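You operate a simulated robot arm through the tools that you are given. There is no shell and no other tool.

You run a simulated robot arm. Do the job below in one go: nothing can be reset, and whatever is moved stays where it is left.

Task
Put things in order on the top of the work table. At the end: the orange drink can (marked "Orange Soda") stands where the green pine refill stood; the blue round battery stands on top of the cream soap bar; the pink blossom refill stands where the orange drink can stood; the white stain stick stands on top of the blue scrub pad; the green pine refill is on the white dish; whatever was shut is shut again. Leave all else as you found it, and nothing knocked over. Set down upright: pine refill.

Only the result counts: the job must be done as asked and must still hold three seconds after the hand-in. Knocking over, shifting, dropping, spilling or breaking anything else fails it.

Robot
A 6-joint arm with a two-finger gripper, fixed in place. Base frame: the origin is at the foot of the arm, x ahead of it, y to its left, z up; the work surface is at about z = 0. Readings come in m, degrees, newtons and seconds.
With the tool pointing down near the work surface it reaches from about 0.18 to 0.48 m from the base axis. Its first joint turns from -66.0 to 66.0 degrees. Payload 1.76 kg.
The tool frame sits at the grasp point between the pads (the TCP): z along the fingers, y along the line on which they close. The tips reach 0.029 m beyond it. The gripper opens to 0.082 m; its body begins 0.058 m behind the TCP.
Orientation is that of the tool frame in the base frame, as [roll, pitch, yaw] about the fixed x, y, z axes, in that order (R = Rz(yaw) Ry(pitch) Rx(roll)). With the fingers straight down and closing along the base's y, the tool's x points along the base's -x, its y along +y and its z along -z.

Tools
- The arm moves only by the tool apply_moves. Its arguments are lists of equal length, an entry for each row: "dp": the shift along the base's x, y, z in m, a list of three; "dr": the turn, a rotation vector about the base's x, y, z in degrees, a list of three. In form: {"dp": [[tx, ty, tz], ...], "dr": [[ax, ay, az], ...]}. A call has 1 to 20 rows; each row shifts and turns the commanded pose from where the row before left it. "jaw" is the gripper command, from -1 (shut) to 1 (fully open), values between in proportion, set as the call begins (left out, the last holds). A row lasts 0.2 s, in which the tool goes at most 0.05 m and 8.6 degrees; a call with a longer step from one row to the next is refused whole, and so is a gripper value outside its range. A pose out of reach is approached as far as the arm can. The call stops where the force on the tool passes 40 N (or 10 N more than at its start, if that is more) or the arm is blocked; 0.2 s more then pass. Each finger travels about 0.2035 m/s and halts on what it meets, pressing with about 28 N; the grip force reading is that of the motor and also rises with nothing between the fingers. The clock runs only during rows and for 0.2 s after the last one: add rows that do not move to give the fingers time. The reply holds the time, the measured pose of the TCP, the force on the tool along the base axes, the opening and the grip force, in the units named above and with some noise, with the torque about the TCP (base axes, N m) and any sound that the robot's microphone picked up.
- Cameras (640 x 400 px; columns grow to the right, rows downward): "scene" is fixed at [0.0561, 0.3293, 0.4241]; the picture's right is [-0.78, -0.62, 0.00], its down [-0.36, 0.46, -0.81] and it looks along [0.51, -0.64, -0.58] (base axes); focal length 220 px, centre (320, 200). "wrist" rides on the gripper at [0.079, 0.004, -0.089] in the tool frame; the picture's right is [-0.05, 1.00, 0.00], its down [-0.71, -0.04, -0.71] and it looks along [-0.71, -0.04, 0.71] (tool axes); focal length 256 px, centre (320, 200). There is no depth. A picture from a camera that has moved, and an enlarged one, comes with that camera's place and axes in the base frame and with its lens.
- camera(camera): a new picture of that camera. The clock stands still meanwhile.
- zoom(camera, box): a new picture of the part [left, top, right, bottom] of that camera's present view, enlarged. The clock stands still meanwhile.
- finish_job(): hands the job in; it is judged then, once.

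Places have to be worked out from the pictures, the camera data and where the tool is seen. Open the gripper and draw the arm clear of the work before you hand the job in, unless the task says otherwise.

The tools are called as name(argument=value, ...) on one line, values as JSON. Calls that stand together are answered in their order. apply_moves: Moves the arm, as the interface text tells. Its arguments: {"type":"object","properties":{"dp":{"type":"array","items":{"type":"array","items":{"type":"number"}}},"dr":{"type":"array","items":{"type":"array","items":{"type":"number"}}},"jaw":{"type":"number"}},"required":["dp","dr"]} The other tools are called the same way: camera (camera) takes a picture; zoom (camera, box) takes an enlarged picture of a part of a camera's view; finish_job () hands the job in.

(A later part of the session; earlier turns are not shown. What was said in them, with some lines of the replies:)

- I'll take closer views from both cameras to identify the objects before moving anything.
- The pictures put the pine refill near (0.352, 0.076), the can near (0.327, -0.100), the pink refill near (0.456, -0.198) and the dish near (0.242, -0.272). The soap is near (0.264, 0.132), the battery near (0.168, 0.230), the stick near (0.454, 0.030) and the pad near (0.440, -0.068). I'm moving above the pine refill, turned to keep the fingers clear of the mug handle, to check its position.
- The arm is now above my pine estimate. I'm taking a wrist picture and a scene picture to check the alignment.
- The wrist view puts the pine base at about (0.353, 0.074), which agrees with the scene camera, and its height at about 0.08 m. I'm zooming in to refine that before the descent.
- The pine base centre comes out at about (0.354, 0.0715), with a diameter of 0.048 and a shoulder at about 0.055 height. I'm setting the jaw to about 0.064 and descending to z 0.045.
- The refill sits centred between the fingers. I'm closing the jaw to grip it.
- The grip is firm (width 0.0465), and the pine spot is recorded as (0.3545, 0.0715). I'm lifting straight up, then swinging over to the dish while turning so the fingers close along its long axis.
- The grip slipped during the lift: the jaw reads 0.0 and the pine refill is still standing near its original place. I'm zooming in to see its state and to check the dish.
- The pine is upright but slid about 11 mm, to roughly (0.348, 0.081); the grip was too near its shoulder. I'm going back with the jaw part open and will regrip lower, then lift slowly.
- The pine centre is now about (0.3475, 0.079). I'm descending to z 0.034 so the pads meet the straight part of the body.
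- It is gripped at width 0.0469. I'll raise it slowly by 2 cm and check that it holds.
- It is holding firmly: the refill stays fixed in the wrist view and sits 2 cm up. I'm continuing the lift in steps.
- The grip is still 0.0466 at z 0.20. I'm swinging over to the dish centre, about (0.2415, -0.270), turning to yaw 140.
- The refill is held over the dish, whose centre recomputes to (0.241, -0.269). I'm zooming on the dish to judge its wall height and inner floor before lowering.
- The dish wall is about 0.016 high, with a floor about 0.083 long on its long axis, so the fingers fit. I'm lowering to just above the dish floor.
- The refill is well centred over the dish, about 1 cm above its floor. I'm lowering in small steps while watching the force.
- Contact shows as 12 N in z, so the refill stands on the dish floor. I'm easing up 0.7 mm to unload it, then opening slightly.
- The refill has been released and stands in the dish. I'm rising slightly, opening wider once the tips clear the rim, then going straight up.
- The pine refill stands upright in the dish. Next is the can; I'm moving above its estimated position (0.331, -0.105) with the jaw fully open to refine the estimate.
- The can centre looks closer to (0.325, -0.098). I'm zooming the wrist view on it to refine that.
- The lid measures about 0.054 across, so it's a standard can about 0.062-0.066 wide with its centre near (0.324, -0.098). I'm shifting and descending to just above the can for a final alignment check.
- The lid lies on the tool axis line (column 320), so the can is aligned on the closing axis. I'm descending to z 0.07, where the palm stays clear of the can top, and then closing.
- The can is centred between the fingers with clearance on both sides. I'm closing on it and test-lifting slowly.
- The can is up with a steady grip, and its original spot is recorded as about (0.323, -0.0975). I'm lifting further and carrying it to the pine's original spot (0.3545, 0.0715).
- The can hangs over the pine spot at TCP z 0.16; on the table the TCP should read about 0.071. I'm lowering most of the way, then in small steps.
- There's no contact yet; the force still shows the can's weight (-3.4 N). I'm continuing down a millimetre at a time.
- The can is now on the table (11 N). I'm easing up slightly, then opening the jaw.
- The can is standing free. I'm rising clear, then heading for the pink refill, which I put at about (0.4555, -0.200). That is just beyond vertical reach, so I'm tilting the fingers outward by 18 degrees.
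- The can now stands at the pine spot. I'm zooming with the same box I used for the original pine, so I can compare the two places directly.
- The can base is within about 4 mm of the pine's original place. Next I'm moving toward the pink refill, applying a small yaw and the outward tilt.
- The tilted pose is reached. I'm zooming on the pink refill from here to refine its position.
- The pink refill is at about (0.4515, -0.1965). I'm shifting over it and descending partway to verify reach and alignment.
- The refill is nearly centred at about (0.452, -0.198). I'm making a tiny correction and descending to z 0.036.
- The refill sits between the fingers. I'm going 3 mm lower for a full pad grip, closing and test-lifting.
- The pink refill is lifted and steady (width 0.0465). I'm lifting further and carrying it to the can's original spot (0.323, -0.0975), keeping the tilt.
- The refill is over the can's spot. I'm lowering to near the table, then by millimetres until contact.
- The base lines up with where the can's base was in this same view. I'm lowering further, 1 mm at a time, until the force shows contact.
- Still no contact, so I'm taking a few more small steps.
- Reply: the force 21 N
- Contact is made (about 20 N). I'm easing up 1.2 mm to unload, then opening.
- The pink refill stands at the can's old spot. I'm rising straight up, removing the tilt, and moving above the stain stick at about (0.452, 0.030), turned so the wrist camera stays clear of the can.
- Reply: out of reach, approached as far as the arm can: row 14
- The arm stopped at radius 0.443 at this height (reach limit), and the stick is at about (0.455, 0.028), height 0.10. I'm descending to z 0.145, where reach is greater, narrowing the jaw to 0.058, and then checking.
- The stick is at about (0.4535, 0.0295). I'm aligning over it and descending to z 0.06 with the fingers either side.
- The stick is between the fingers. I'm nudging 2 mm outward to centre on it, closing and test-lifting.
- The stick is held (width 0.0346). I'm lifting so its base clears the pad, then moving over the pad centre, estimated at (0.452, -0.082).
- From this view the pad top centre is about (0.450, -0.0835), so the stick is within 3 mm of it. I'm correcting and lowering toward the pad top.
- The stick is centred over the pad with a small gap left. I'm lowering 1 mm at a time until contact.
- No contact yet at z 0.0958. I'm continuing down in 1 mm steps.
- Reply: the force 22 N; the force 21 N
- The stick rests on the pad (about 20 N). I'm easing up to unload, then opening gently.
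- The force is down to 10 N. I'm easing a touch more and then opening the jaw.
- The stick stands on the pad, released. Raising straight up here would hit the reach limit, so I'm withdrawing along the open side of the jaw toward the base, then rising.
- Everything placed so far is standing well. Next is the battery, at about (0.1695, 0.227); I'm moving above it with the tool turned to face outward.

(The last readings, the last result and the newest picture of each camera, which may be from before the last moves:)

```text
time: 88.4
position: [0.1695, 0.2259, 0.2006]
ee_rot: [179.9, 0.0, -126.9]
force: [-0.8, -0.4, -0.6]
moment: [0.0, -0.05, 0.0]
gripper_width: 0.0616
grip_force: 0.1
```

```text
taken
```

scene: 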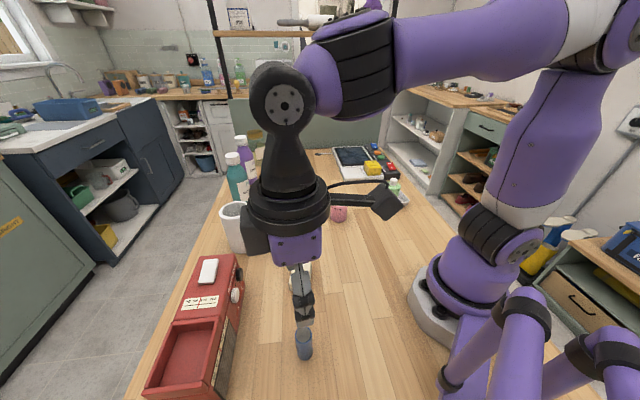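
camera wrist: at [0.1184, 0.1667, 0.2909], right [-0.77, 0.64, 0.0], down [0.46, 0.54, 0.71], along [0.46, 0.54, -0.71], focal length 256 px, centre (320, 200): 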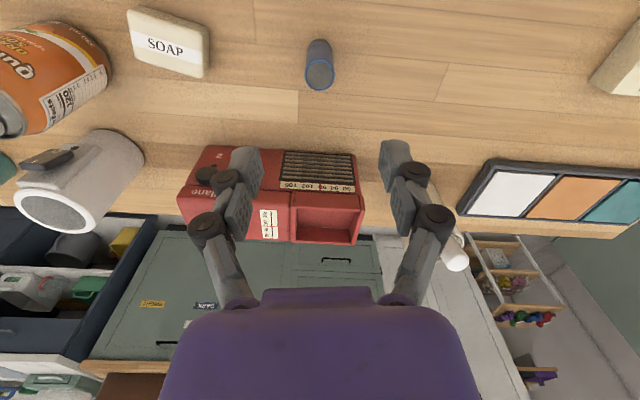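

The battery and soap are both in the wrist view. I'm zooming on each to locate them precisely.

zoom(camera="wrist", box=[272, 20, 368, 100])

zoom(camera="wrist", box=[110, 0, 230, 90])

```text
5.00 times, centred on (320, 60) of wrist
camera zoom: at [0.1184, 0.1667, 0.2909], right [-0.77, 0.64, 0.0], down [0.46, 0.54, 0.71], along [0.46, 0.54, -0.71], focal length 1280 px, centre (320, 900)
```

zoom: 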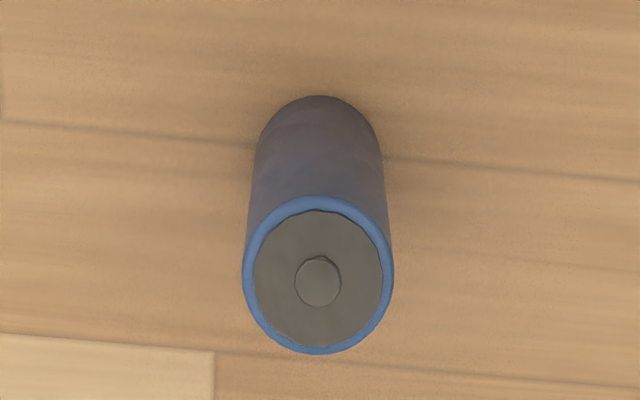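

```text
4.44 times, centred on (170, 45) of wrist
camera zoom: at [0.1184, 0.1667, 0.2909], right [-0.77, 0.64, 0.0], down [0.46, 0.54, 0.71], along [0.46, 0.54, -0.71], focal length 1138 px, centre (987, 889)
```

zoom: 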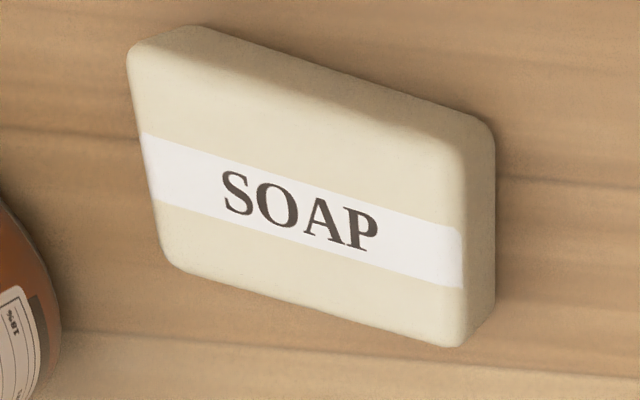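

The battery is at about (0.1692, 0.2273), 0.0256 wide and about 0.061 tall; the soap top centre is about (0.269, 0.128) at height about 0.022. I'm descending around the battery to z 0.037.

apply_moves(dp=[[0, 0.0012, -0.03], [0, 0, -0.035], [0, 0, -0.035], [0, 0, -0.03], [0, 0, -0.02], [0, 0, -0.0136], [0, 0, 0]], dr=[[0, 0, 0], [0, 0, 0], [0, 0, 0], [0, 0, 0], [0, 0, 0], [0, 0, 0], [0, 0, 0]], jaw=0.25)

camera(camera="wrist")

```text
time: 90.0
position: [0.1715, 0.2265, 0.0351]
ee_rot: [-180.0, 0.0, -127.0]
force: [0.5, 0.0, -0.8]
moment: [0.06, -0.01, -0.01]
gripper_width: 0.0512
grip_force: 0.1
```

```text
taken
camera wrist: at [0.1196, 0.1655, 0.1264], right [-0.77, 0.64, 0.0], down [0.46, 0.54, 0.71], along [0.46, 0.54, -0.71], focal length 256 px, centre (320, 200)
```

wrist: 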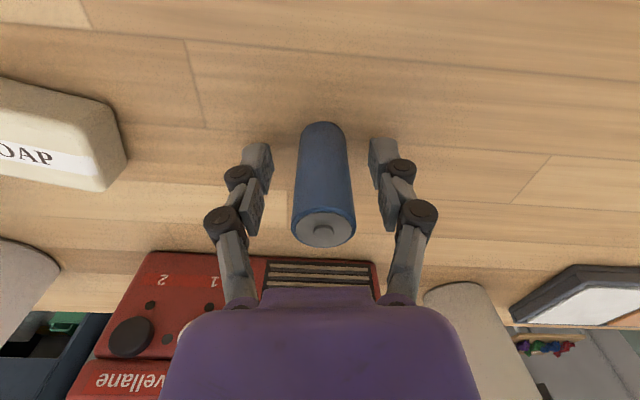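

The battery is centred between the fingers. I'm closing and test-lifting.

apply_moves(dp=[[0, 0, 0], [0, 0, 0], [0, 0, 0], [0, 0, 0]], dr=[[0, 0, 0], [0, 0, 0], [0, 0, 0], [0, 0, 0]], jaw=-1)

apply_moves(dp=[[0, 0, 0.003], [0, 0, 0.004], [0, 0, 0.004], [0, 0, 0.004], [0, 0, 0]], dr=[[0, 0, 0], [0, 0, 0], [0, 0, 0], [0, 0, 0], [0, 0, 0]])

camera(camera="wrist")

zoom(camera="scene", box=[230, 250, 390, 380])

```text
time: 91.0
position: [0.17, 0.2259, 0.0356]
ee_rot: [179.9, -0.1, -127.1]
force: [1.0, 0.1, -0.6]
moment: [0.0, -0.01, 0.01]
gripper_width: 0.0249
grip_force: 27.5
```

```text
time: 92.2
position: [0.1709, 0.2277, 0.052]
ee_rot: [180.0, 0.0, -127.0]
force: [-0.5, 0.5, -1.2]
moment: [0.02, -0.01, -0.04]
gripper_width: 0.0248
grip_force: 28.0
```

```text
taken
camera wrist: at [0.1184, 0.1672, 0.1419], right [-0.77, 0.64, 0.0], down [0.46, 0.54, 0.71], along [0.46, 0.54, -0.71], focal length 256 px, centre (320, 200)
```

wrist: 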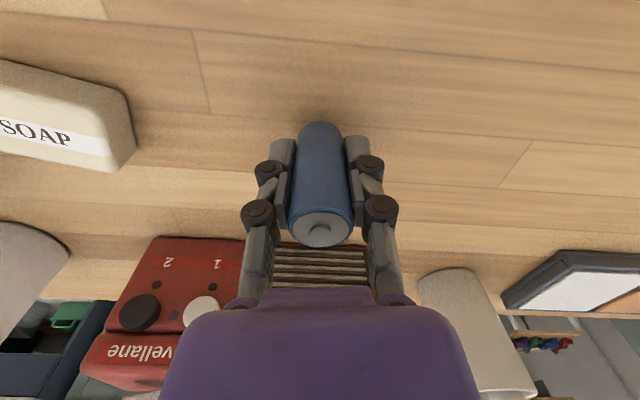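

```text
3.08 times, centred on (310, 315) of scene
camera zoom: at [0.0561, 0.3293, 0.4241], right [-0.78, -0.62, 0.0], down [-0.36, 0.46, -0.81], along [0.51, -0.64, -0.58], focal length 678 px, centre (351, -154)
```

zoom: 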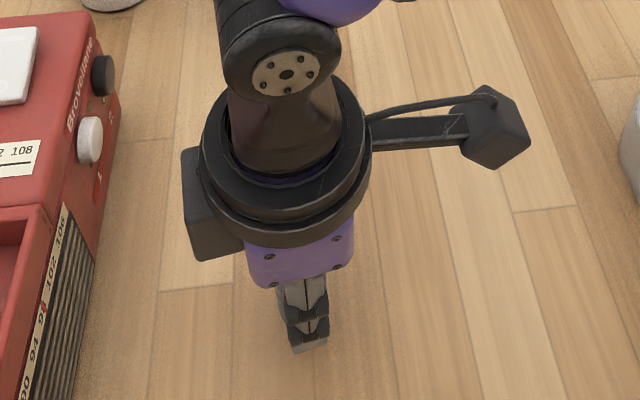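

The battery is held (width 0.0248). I'm lifting and carrying it over the soap at about (0.269, 0.128).

apply_moves(dp=[[0, 0, 0.01], [0, 0, 0.02], [0, 0, 0.025], [0, 0, 0.02], [0, 0, 0.005], [0.0055, -0.0055, 0], [0.0125, -0.0125, 0], [0.0125, -0.0125, 0], [0.0125, -0.0125, 0], [0.0125, -0.0125, 0], [0.0125, -0.0125, 0], [0.0125, -0.0125, 0], [0.0125, -0.0125, 0], [0.0055, -0.0065, 0], [0, 0, 0]], dr=[[0, 0, 0], [0, 0, 0], [0, 0, 0], [0, 0, 0], [0, 0, 0], [0, 0, 0], [0, 0, 0], [0, 0, 0], [0, 0, 0], [0, 0, 0], [0, 0, 0], [0, 0, 0], [0, 0, 0], [0, 0, 0], [0, 0, 0]])

camera(camera="wrist")

zoom(camera="scene", box=[220, 190, 380, 310])

```text
time: 95.4
position: [0.2698, 0.1272, 0.1322]
ee_rot: [179.9, 0.0, -127.0]
force: [-0.6, 0.9, -0.5]
moment: [-0.04, -0.01, -0.01]
gripper_width: 0.0247
grip_force: 28.3
```

```text
taken
camera wrist: at [0.2175, 0.0671, 0.2231], right [-0.77, 0.64, 0.0], down [0.46, 0.54, 0.71], along [0.45, 0.54, -0.71], focal length 256 px, centre (320, 200)
```

wrist: 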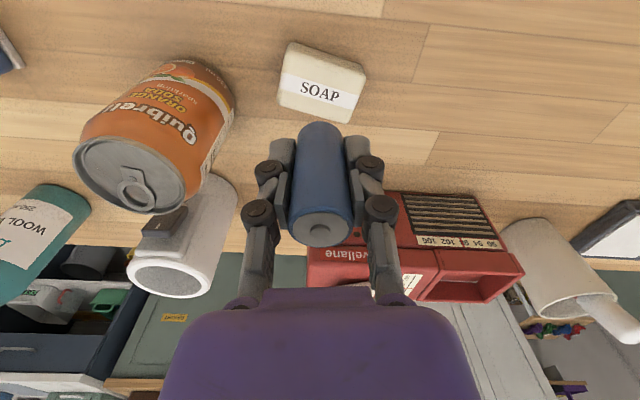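

```text
3.33 times, centred on (300, 250) of scene
camera zoom: at [0.0561, 0.3293, 0.4241], right [-0.78, -0.62, 0.0], down [-0.36, 0.46, -0.81], along [0.51, -0.64, -0.58], focal length 735 px, centre (387, 33)
```

zoom: 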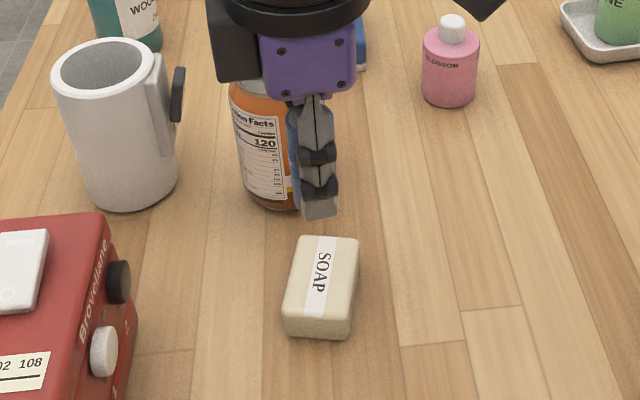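

The battery is held above the soap. I'm zooming on the soap from here to refine its centre before lowering.

zoom(camera="wrist", box=[264, 30, 384, 130])

zoom(camera="scene", box=[276, 240, 340, 300])

```text
4.00 times, centred on (324, 80) of wrist
camera zoom: at [0.2175, 0.0671, 0.2231], right [-0.77, 0.64, 0.0], down [0.46, 0.54, 0.71], along [0.45, 0.54, -0.71], focal length 1024 px, centre (304, 680)
```

zoom: 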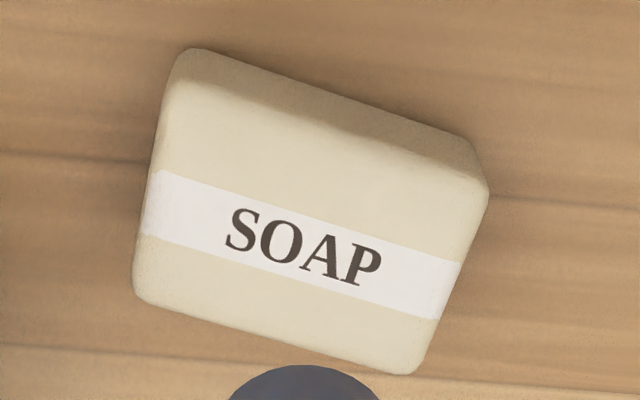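

```text
6.67 times, centred on (308, 270) of scene
camera zoom: at [0.0561, 0.3293, 0.4241], right [-0.78, -0.62, 0.0], down [-0.36, 0.46, -0.81], along [0.51, -0.64, -0.58], focal length 1469 px, centre (400, -267)
```

zoom: 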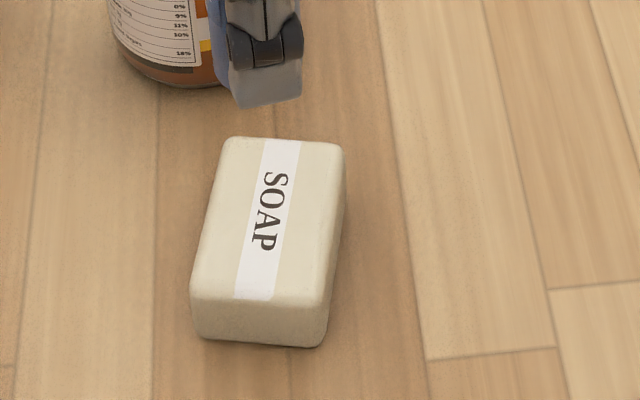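

Both cameras agree the soap centre is about (0.2695, 0.127), and the TCP is right over it. I'm lowering to just above the soap.

apply_moves(dp=[[0, 0, -0.015], [0, 0, -0.02], [0, 0, -0.018], [0, 0, -0.008], [0, 0, -0.004], [0, 0, 0]], dr=[[0, 0, 0], [0, 0, 0], [0, 0, 0], [0, 0, 0], [0, 0, 0], [0, 0, 0]])

camera(camera="wrist")

zoom(camera="scene", box=[256, 215, 352, 300])

```text
time: 96.8
position: [0.2692, 0.1267, 0.0665]
ee_rot: [-180.0, -0.1, -127.0]
force: [-0.1, -0.3, -0.7]
moment: [0.0, 0.0, -0.03]
gripper_width: 0.0249
grip_force: 28.7
```

```text
taken
camera wrist: at [0.2177, 0.0667, 0.1564], right [-0.77, 0.64, 0.0], down [0.46, 0.54, 0.71], along [0.45, 0.54, -0.71], focal length 256 px, centre (320, 200)
```

wrist: 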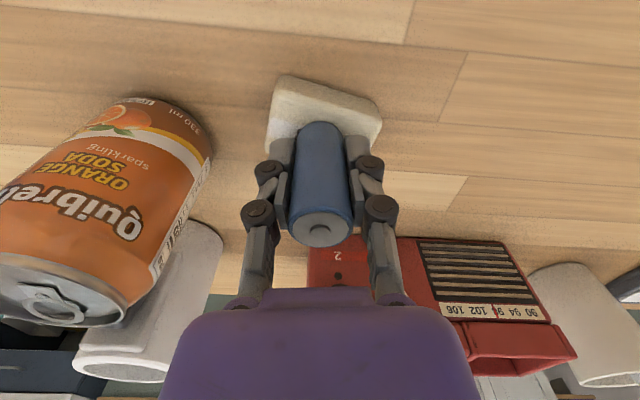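

```text
4.71 times, centred on (304, 258) of scene
camera zoom: at [0.0561, 0.3293, 0.4241], right [-0.78, -0.62, 0.0], down [-0.36, 0.46, -0.81], along [0.51, -0.64, -0.58], focal length 1037 px, centre (395, -71)
```

zoom: 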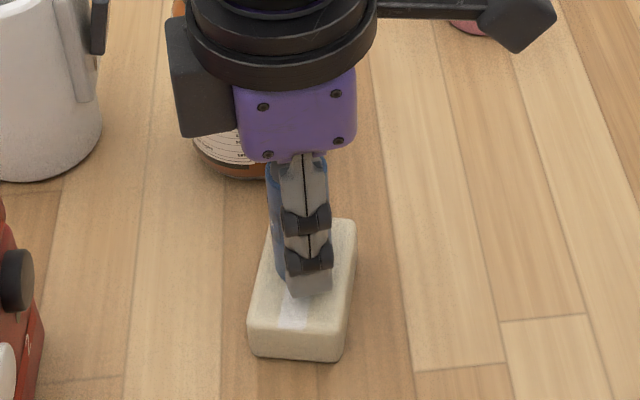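

The battery hovers about 8 mm over the soap, well centred. I'm lowering in small steps.

apply_moves(dp=[[0, 0, -0.0015], [0, 0, -0.0015], [0, 0, -0.0015], [0, 0, 0]], dr=[[0, 0, 0], [0, 0, 0], [0, 0, 0], [0, 0, 0]])

apply_moves(dp=[[0, 0, -0.001], [0, 0, 0]], dr=[[0, 0, 0], [0, 0, 0]])

```text
time: 97.8
position: [0.27, 0.1273, 0.0627]
ee_rot: [-179.9, 0.2, -127.0]
force: [1.2, 0.2, 21.8]
moment: [0.0, 0.01, 0.04]
gripper_width: 0.0248
grip_force: 27.9
```

```text
time: 98.4
position: [0.2687, 0.1277, 0.0601]
ee_rot: [-179.8, 0.1, -127.1]
force: [5.8, -1.0, 21.5]
moment: [-0.03, -0.16, 0.03]
gripper_width: 0.025
grip_force: 27.9
```

The battery rests on the soap (21 N). I'm easing up to unload before releasing.

apply_moves(dp=[[0, 0, 0.0008], [0, 0, 0]], dr=[[0, 0, 0], [0, 0, 0]])

zoom(camera="scene", box=[256, 215, 352, 300])

zoom(camera="wrist", box=[220, 50, 420, 260])

```text
time: 99.0
position: [0.2694, 0.1277, 0.0608]
ee_rot: [179.9, -0.2, -127.0]
force: [1.1, 0.6, 2.2]
moment: [-0.01, -0.04, -0.04]
gripper_width: 0.025
grip_force: 28.1
```

```text
4.71 times, centred on (304, 258) of scene
camera zoom: at [0.0561, 0.3293, 0.4241], right [-0.78, -0.62, 0.0], down [-0.36, 0.46, -0.81], along [0.51, -0.64, -0.58], focal length 1037 px, centre (395, -71)
```

zoom: 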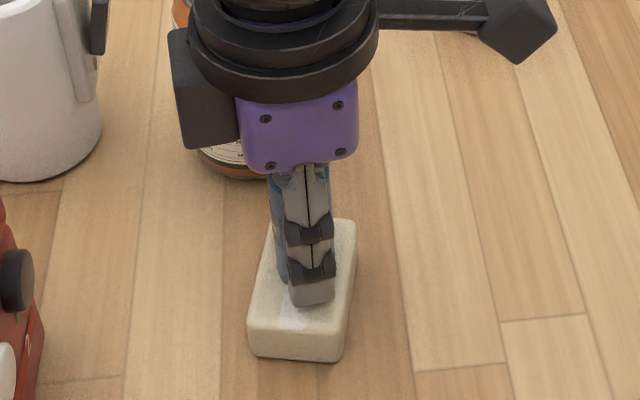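

```text
1.90 times, centred on (320, 155) of wrist
camera zoom: at [0.2167, 0.067, 0.1517], right [-0.77, 0.64, 0.0], down [0.46, 0.54, 0.71], along [0.45, 0.54, -0.71], focal length 488 px, centre (320, 286)
```

zoom: 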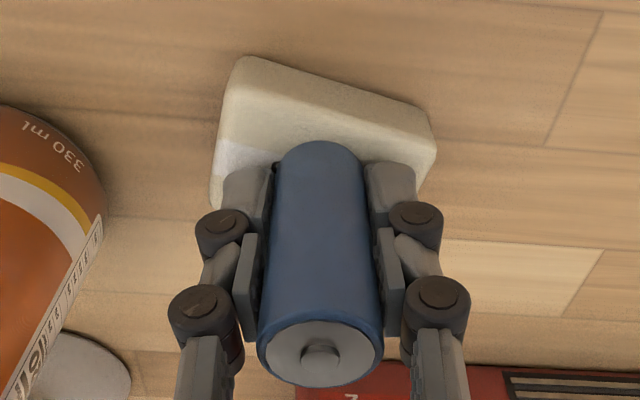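

The load is down to 2 N and the battery stands on the soap. I'm opening the jaw a little and checking.

apply_moves(dp=[[0, 0, 0], [0, 0, 0], [0, 0, 0]], dr=[[0, 0, 0], [0, 0, 0], [0, 0, 0]], jaw=0.05)

zoom(camera="wrist", box=[180, 50, 440, 270])

zoom(camera="scene", box=[256, 215, 352, 300])

```text
time: 99.8
position: [0.2686, 0.1279, 0.0611]
ee_rot: [180.0, 0.0, -127.0]
force: [-0.3, -0.4, -0.2]
moment: [0.0, -0.01, -0.02]
gripper_width: 0.0432
grip_force: 0.1
```

```text
1.82 times, centred on (310, 160) of wrist
camera zoom: at [0.2172, 0.0671, 0.152], right [-0.77, 0.64, 0.0], down [0.46, 0.54, 0.71], along [0.46, 0.54, -0.71], focal length 465 px, centre (338, 273)
```

zoom: 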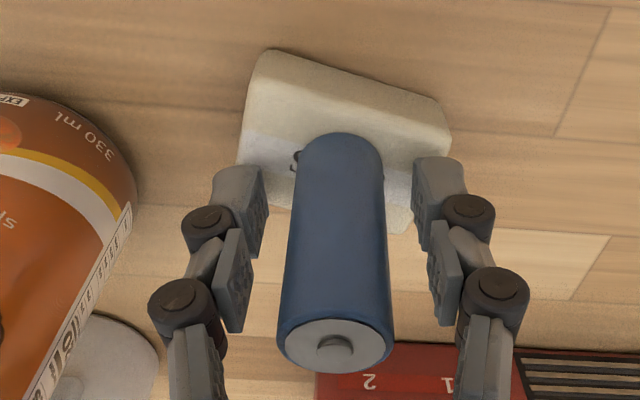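

```text
4.71 times, centred on (304, 258) of scene
camera zoom: at [0.0561, 0.3293, 0.4241], right [-0.78, -0.62, 0.0], down [-0.36, 0.46, -0.81], along [0.51, -0.64, -0.58], focal length 1037 px, centre (395, -71)
```

zoom: 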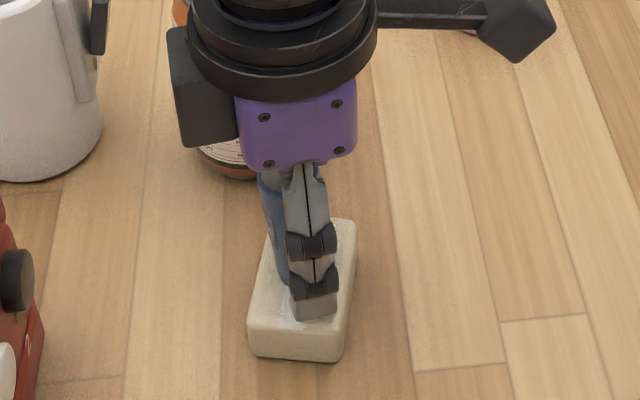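

The battery stands free on the soap with clearance on both sides. I'm rising straight up and then checking everything.

apply_moves(dp=[[0, 0, 0.006], [0, 0, 0.015], [0, 0, 0.025], [0, 0, 0.03], [0, 0, 0.03], [0, 0, 0.03], [0, 0, 0]], dr=[[0, 0, 0], [0, 0, 0], [0, 0, 0], [0, 0, 0], [0, 0, 0], [0, 0, 0], [0, 0, 0]])

camera(camera="wrist")

camera(camera="scene")

```text
time: 101.4
position: [0.2696, 0.1291, 0.1988]
ee_rot: [-180.0, 0.0, -127.0]
force: [1.1, -0.2, -0.6]
moment: [-0.01, 0.01, -0.04]
gripper_width: 0.0432
grip_force: 0.0
```

```text
taken
camera wrist: at [0.2179, 0.068, 0.2882], right [-0.77, 0.64, 0.0], down [0.46, 0.54, 0.71], along [0.46, 0.54, -0.71], focal length 256 px, centre (320, 200)
```

wrist: 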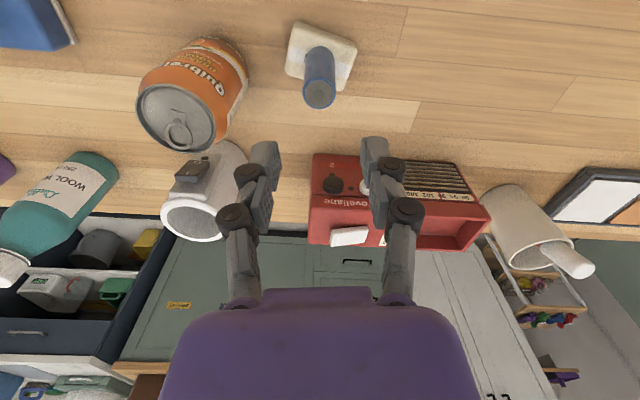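

```text
taken
```

scene: 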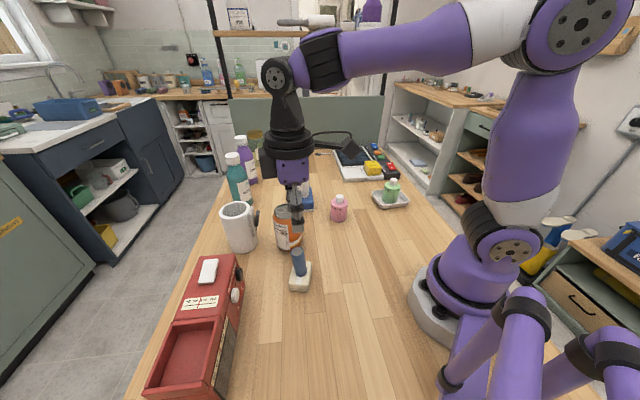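

All five items look placed. I'm drawing the arm up and back near the start pose with the jaw open, then doing a final inspection.

apply_moves(dp=[[0, 0, 0.03], [0, 0, 0.03], [0.002, -0.0185, 0], [0.002, -0.0185, 0], [0.002, -0.0185, 0], [0.002, -0.0185, 0], [0.002, -0.0185, 0], [0.002, -0.0185, 0], [0.002, -0.0185, 0], [0.002, -0.0185, 0], [0, -0.0185, 0], [0, -0.0185, 0], [0, 0, 0]], dr=[[0, 0, 0], [0, 0, 0], [0, 0, -5.3], [0, 0, -5.3], [0, 0, -5.3], [0, 0, -5.3], [0, 0, -5.3], [0, 0, -5.3], [0, 0, -5.3], [0, 0, -5.3], [0, 0, -5.3], [0, 0, -5.3], [0, 0, 0]], jaw=1)

camera(camera="scene")

zoom(camera="scene", box=[210, 140, 434, 300])

camera(camera="wrist")

```text
time: 104.2
position: [0.2848, -0.0588, 0.2582]
ee_rot: [180.0, 0.0, 180.0]
force: [-0.4, -0.2, -0.3]
moment: [0.02, -0.01, 0.0]
gripper_width: 0.0817
grip_force: 0.0
```

```text
taken
```

scene: 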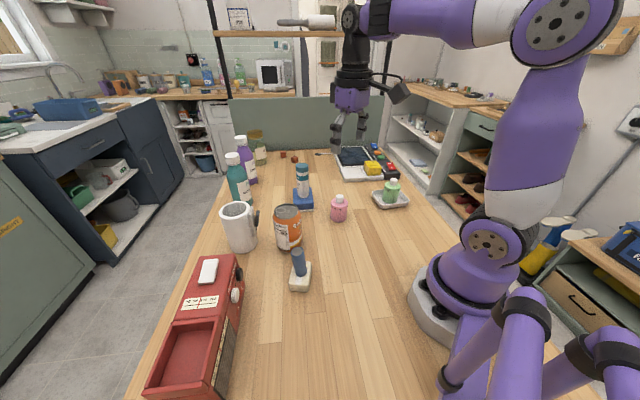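

```text
2.50 times, centred on (322, 220) of scene
camera zoom: at [0.0561, 0.3293, 0.4241], right [-0.78, -0.62, 0.0], down [-0.36, 0.46, -0.81], along [0.51, -0.64, -0.58], focal length 551 px, centre (315, 150)
```

zoom: 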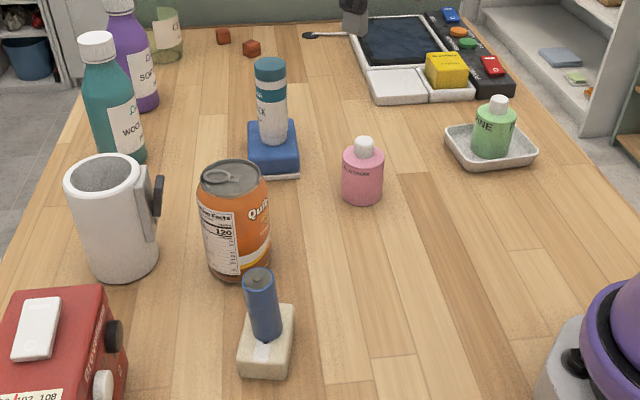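

```text
taken
camera wrist: at [0.2054, -0.054, 0.348], right [0.05, 1.0, 0.0], down [0.71, -0.04, 0.71], along [0.71, -0.04, -0.71], focal length 256 px, centre (320, 200)
```

wrist: 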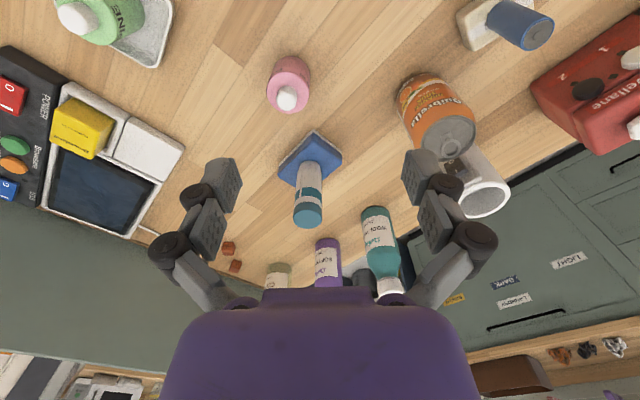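

The final check shows all five items placed: the can at the pine's spot, the pink refill at the can's spot, the pine upright in the dish, the stick on the pad and the battery on the soap. Nothing else has moved, nothing was opened, and the arm is clear with the jaw open, so I'm handing in the job.

finish_job()

```text
The job is handed in.
```

I handed the job in with all five items placed and standing. In the last pictures, nothing else had moved.

| Item | Where it stands now |
|---|---|
| Orange drink can | Where the pine refill stood, within about 4 mm |
| Pink blossom refill | Where the can stood |
| Green pine refill | Upright on the white dish |
| White stain stick | On top of the blue scrub pad |
| Blue round battery | On top of the cream soap bar |

- **Slipped grip:** my first grip on the pine refill slipped on the lift and slid it about 11 mm. It stayed standing, and I gripped it lower and moved it on the second try. The can went to the refill's original spot, not the shifted one.
- **Shut things:** I didn't need to open anything, so there was nothing to shut again.
- **Arm:** it is drawn back near its start pose with the gripper open.
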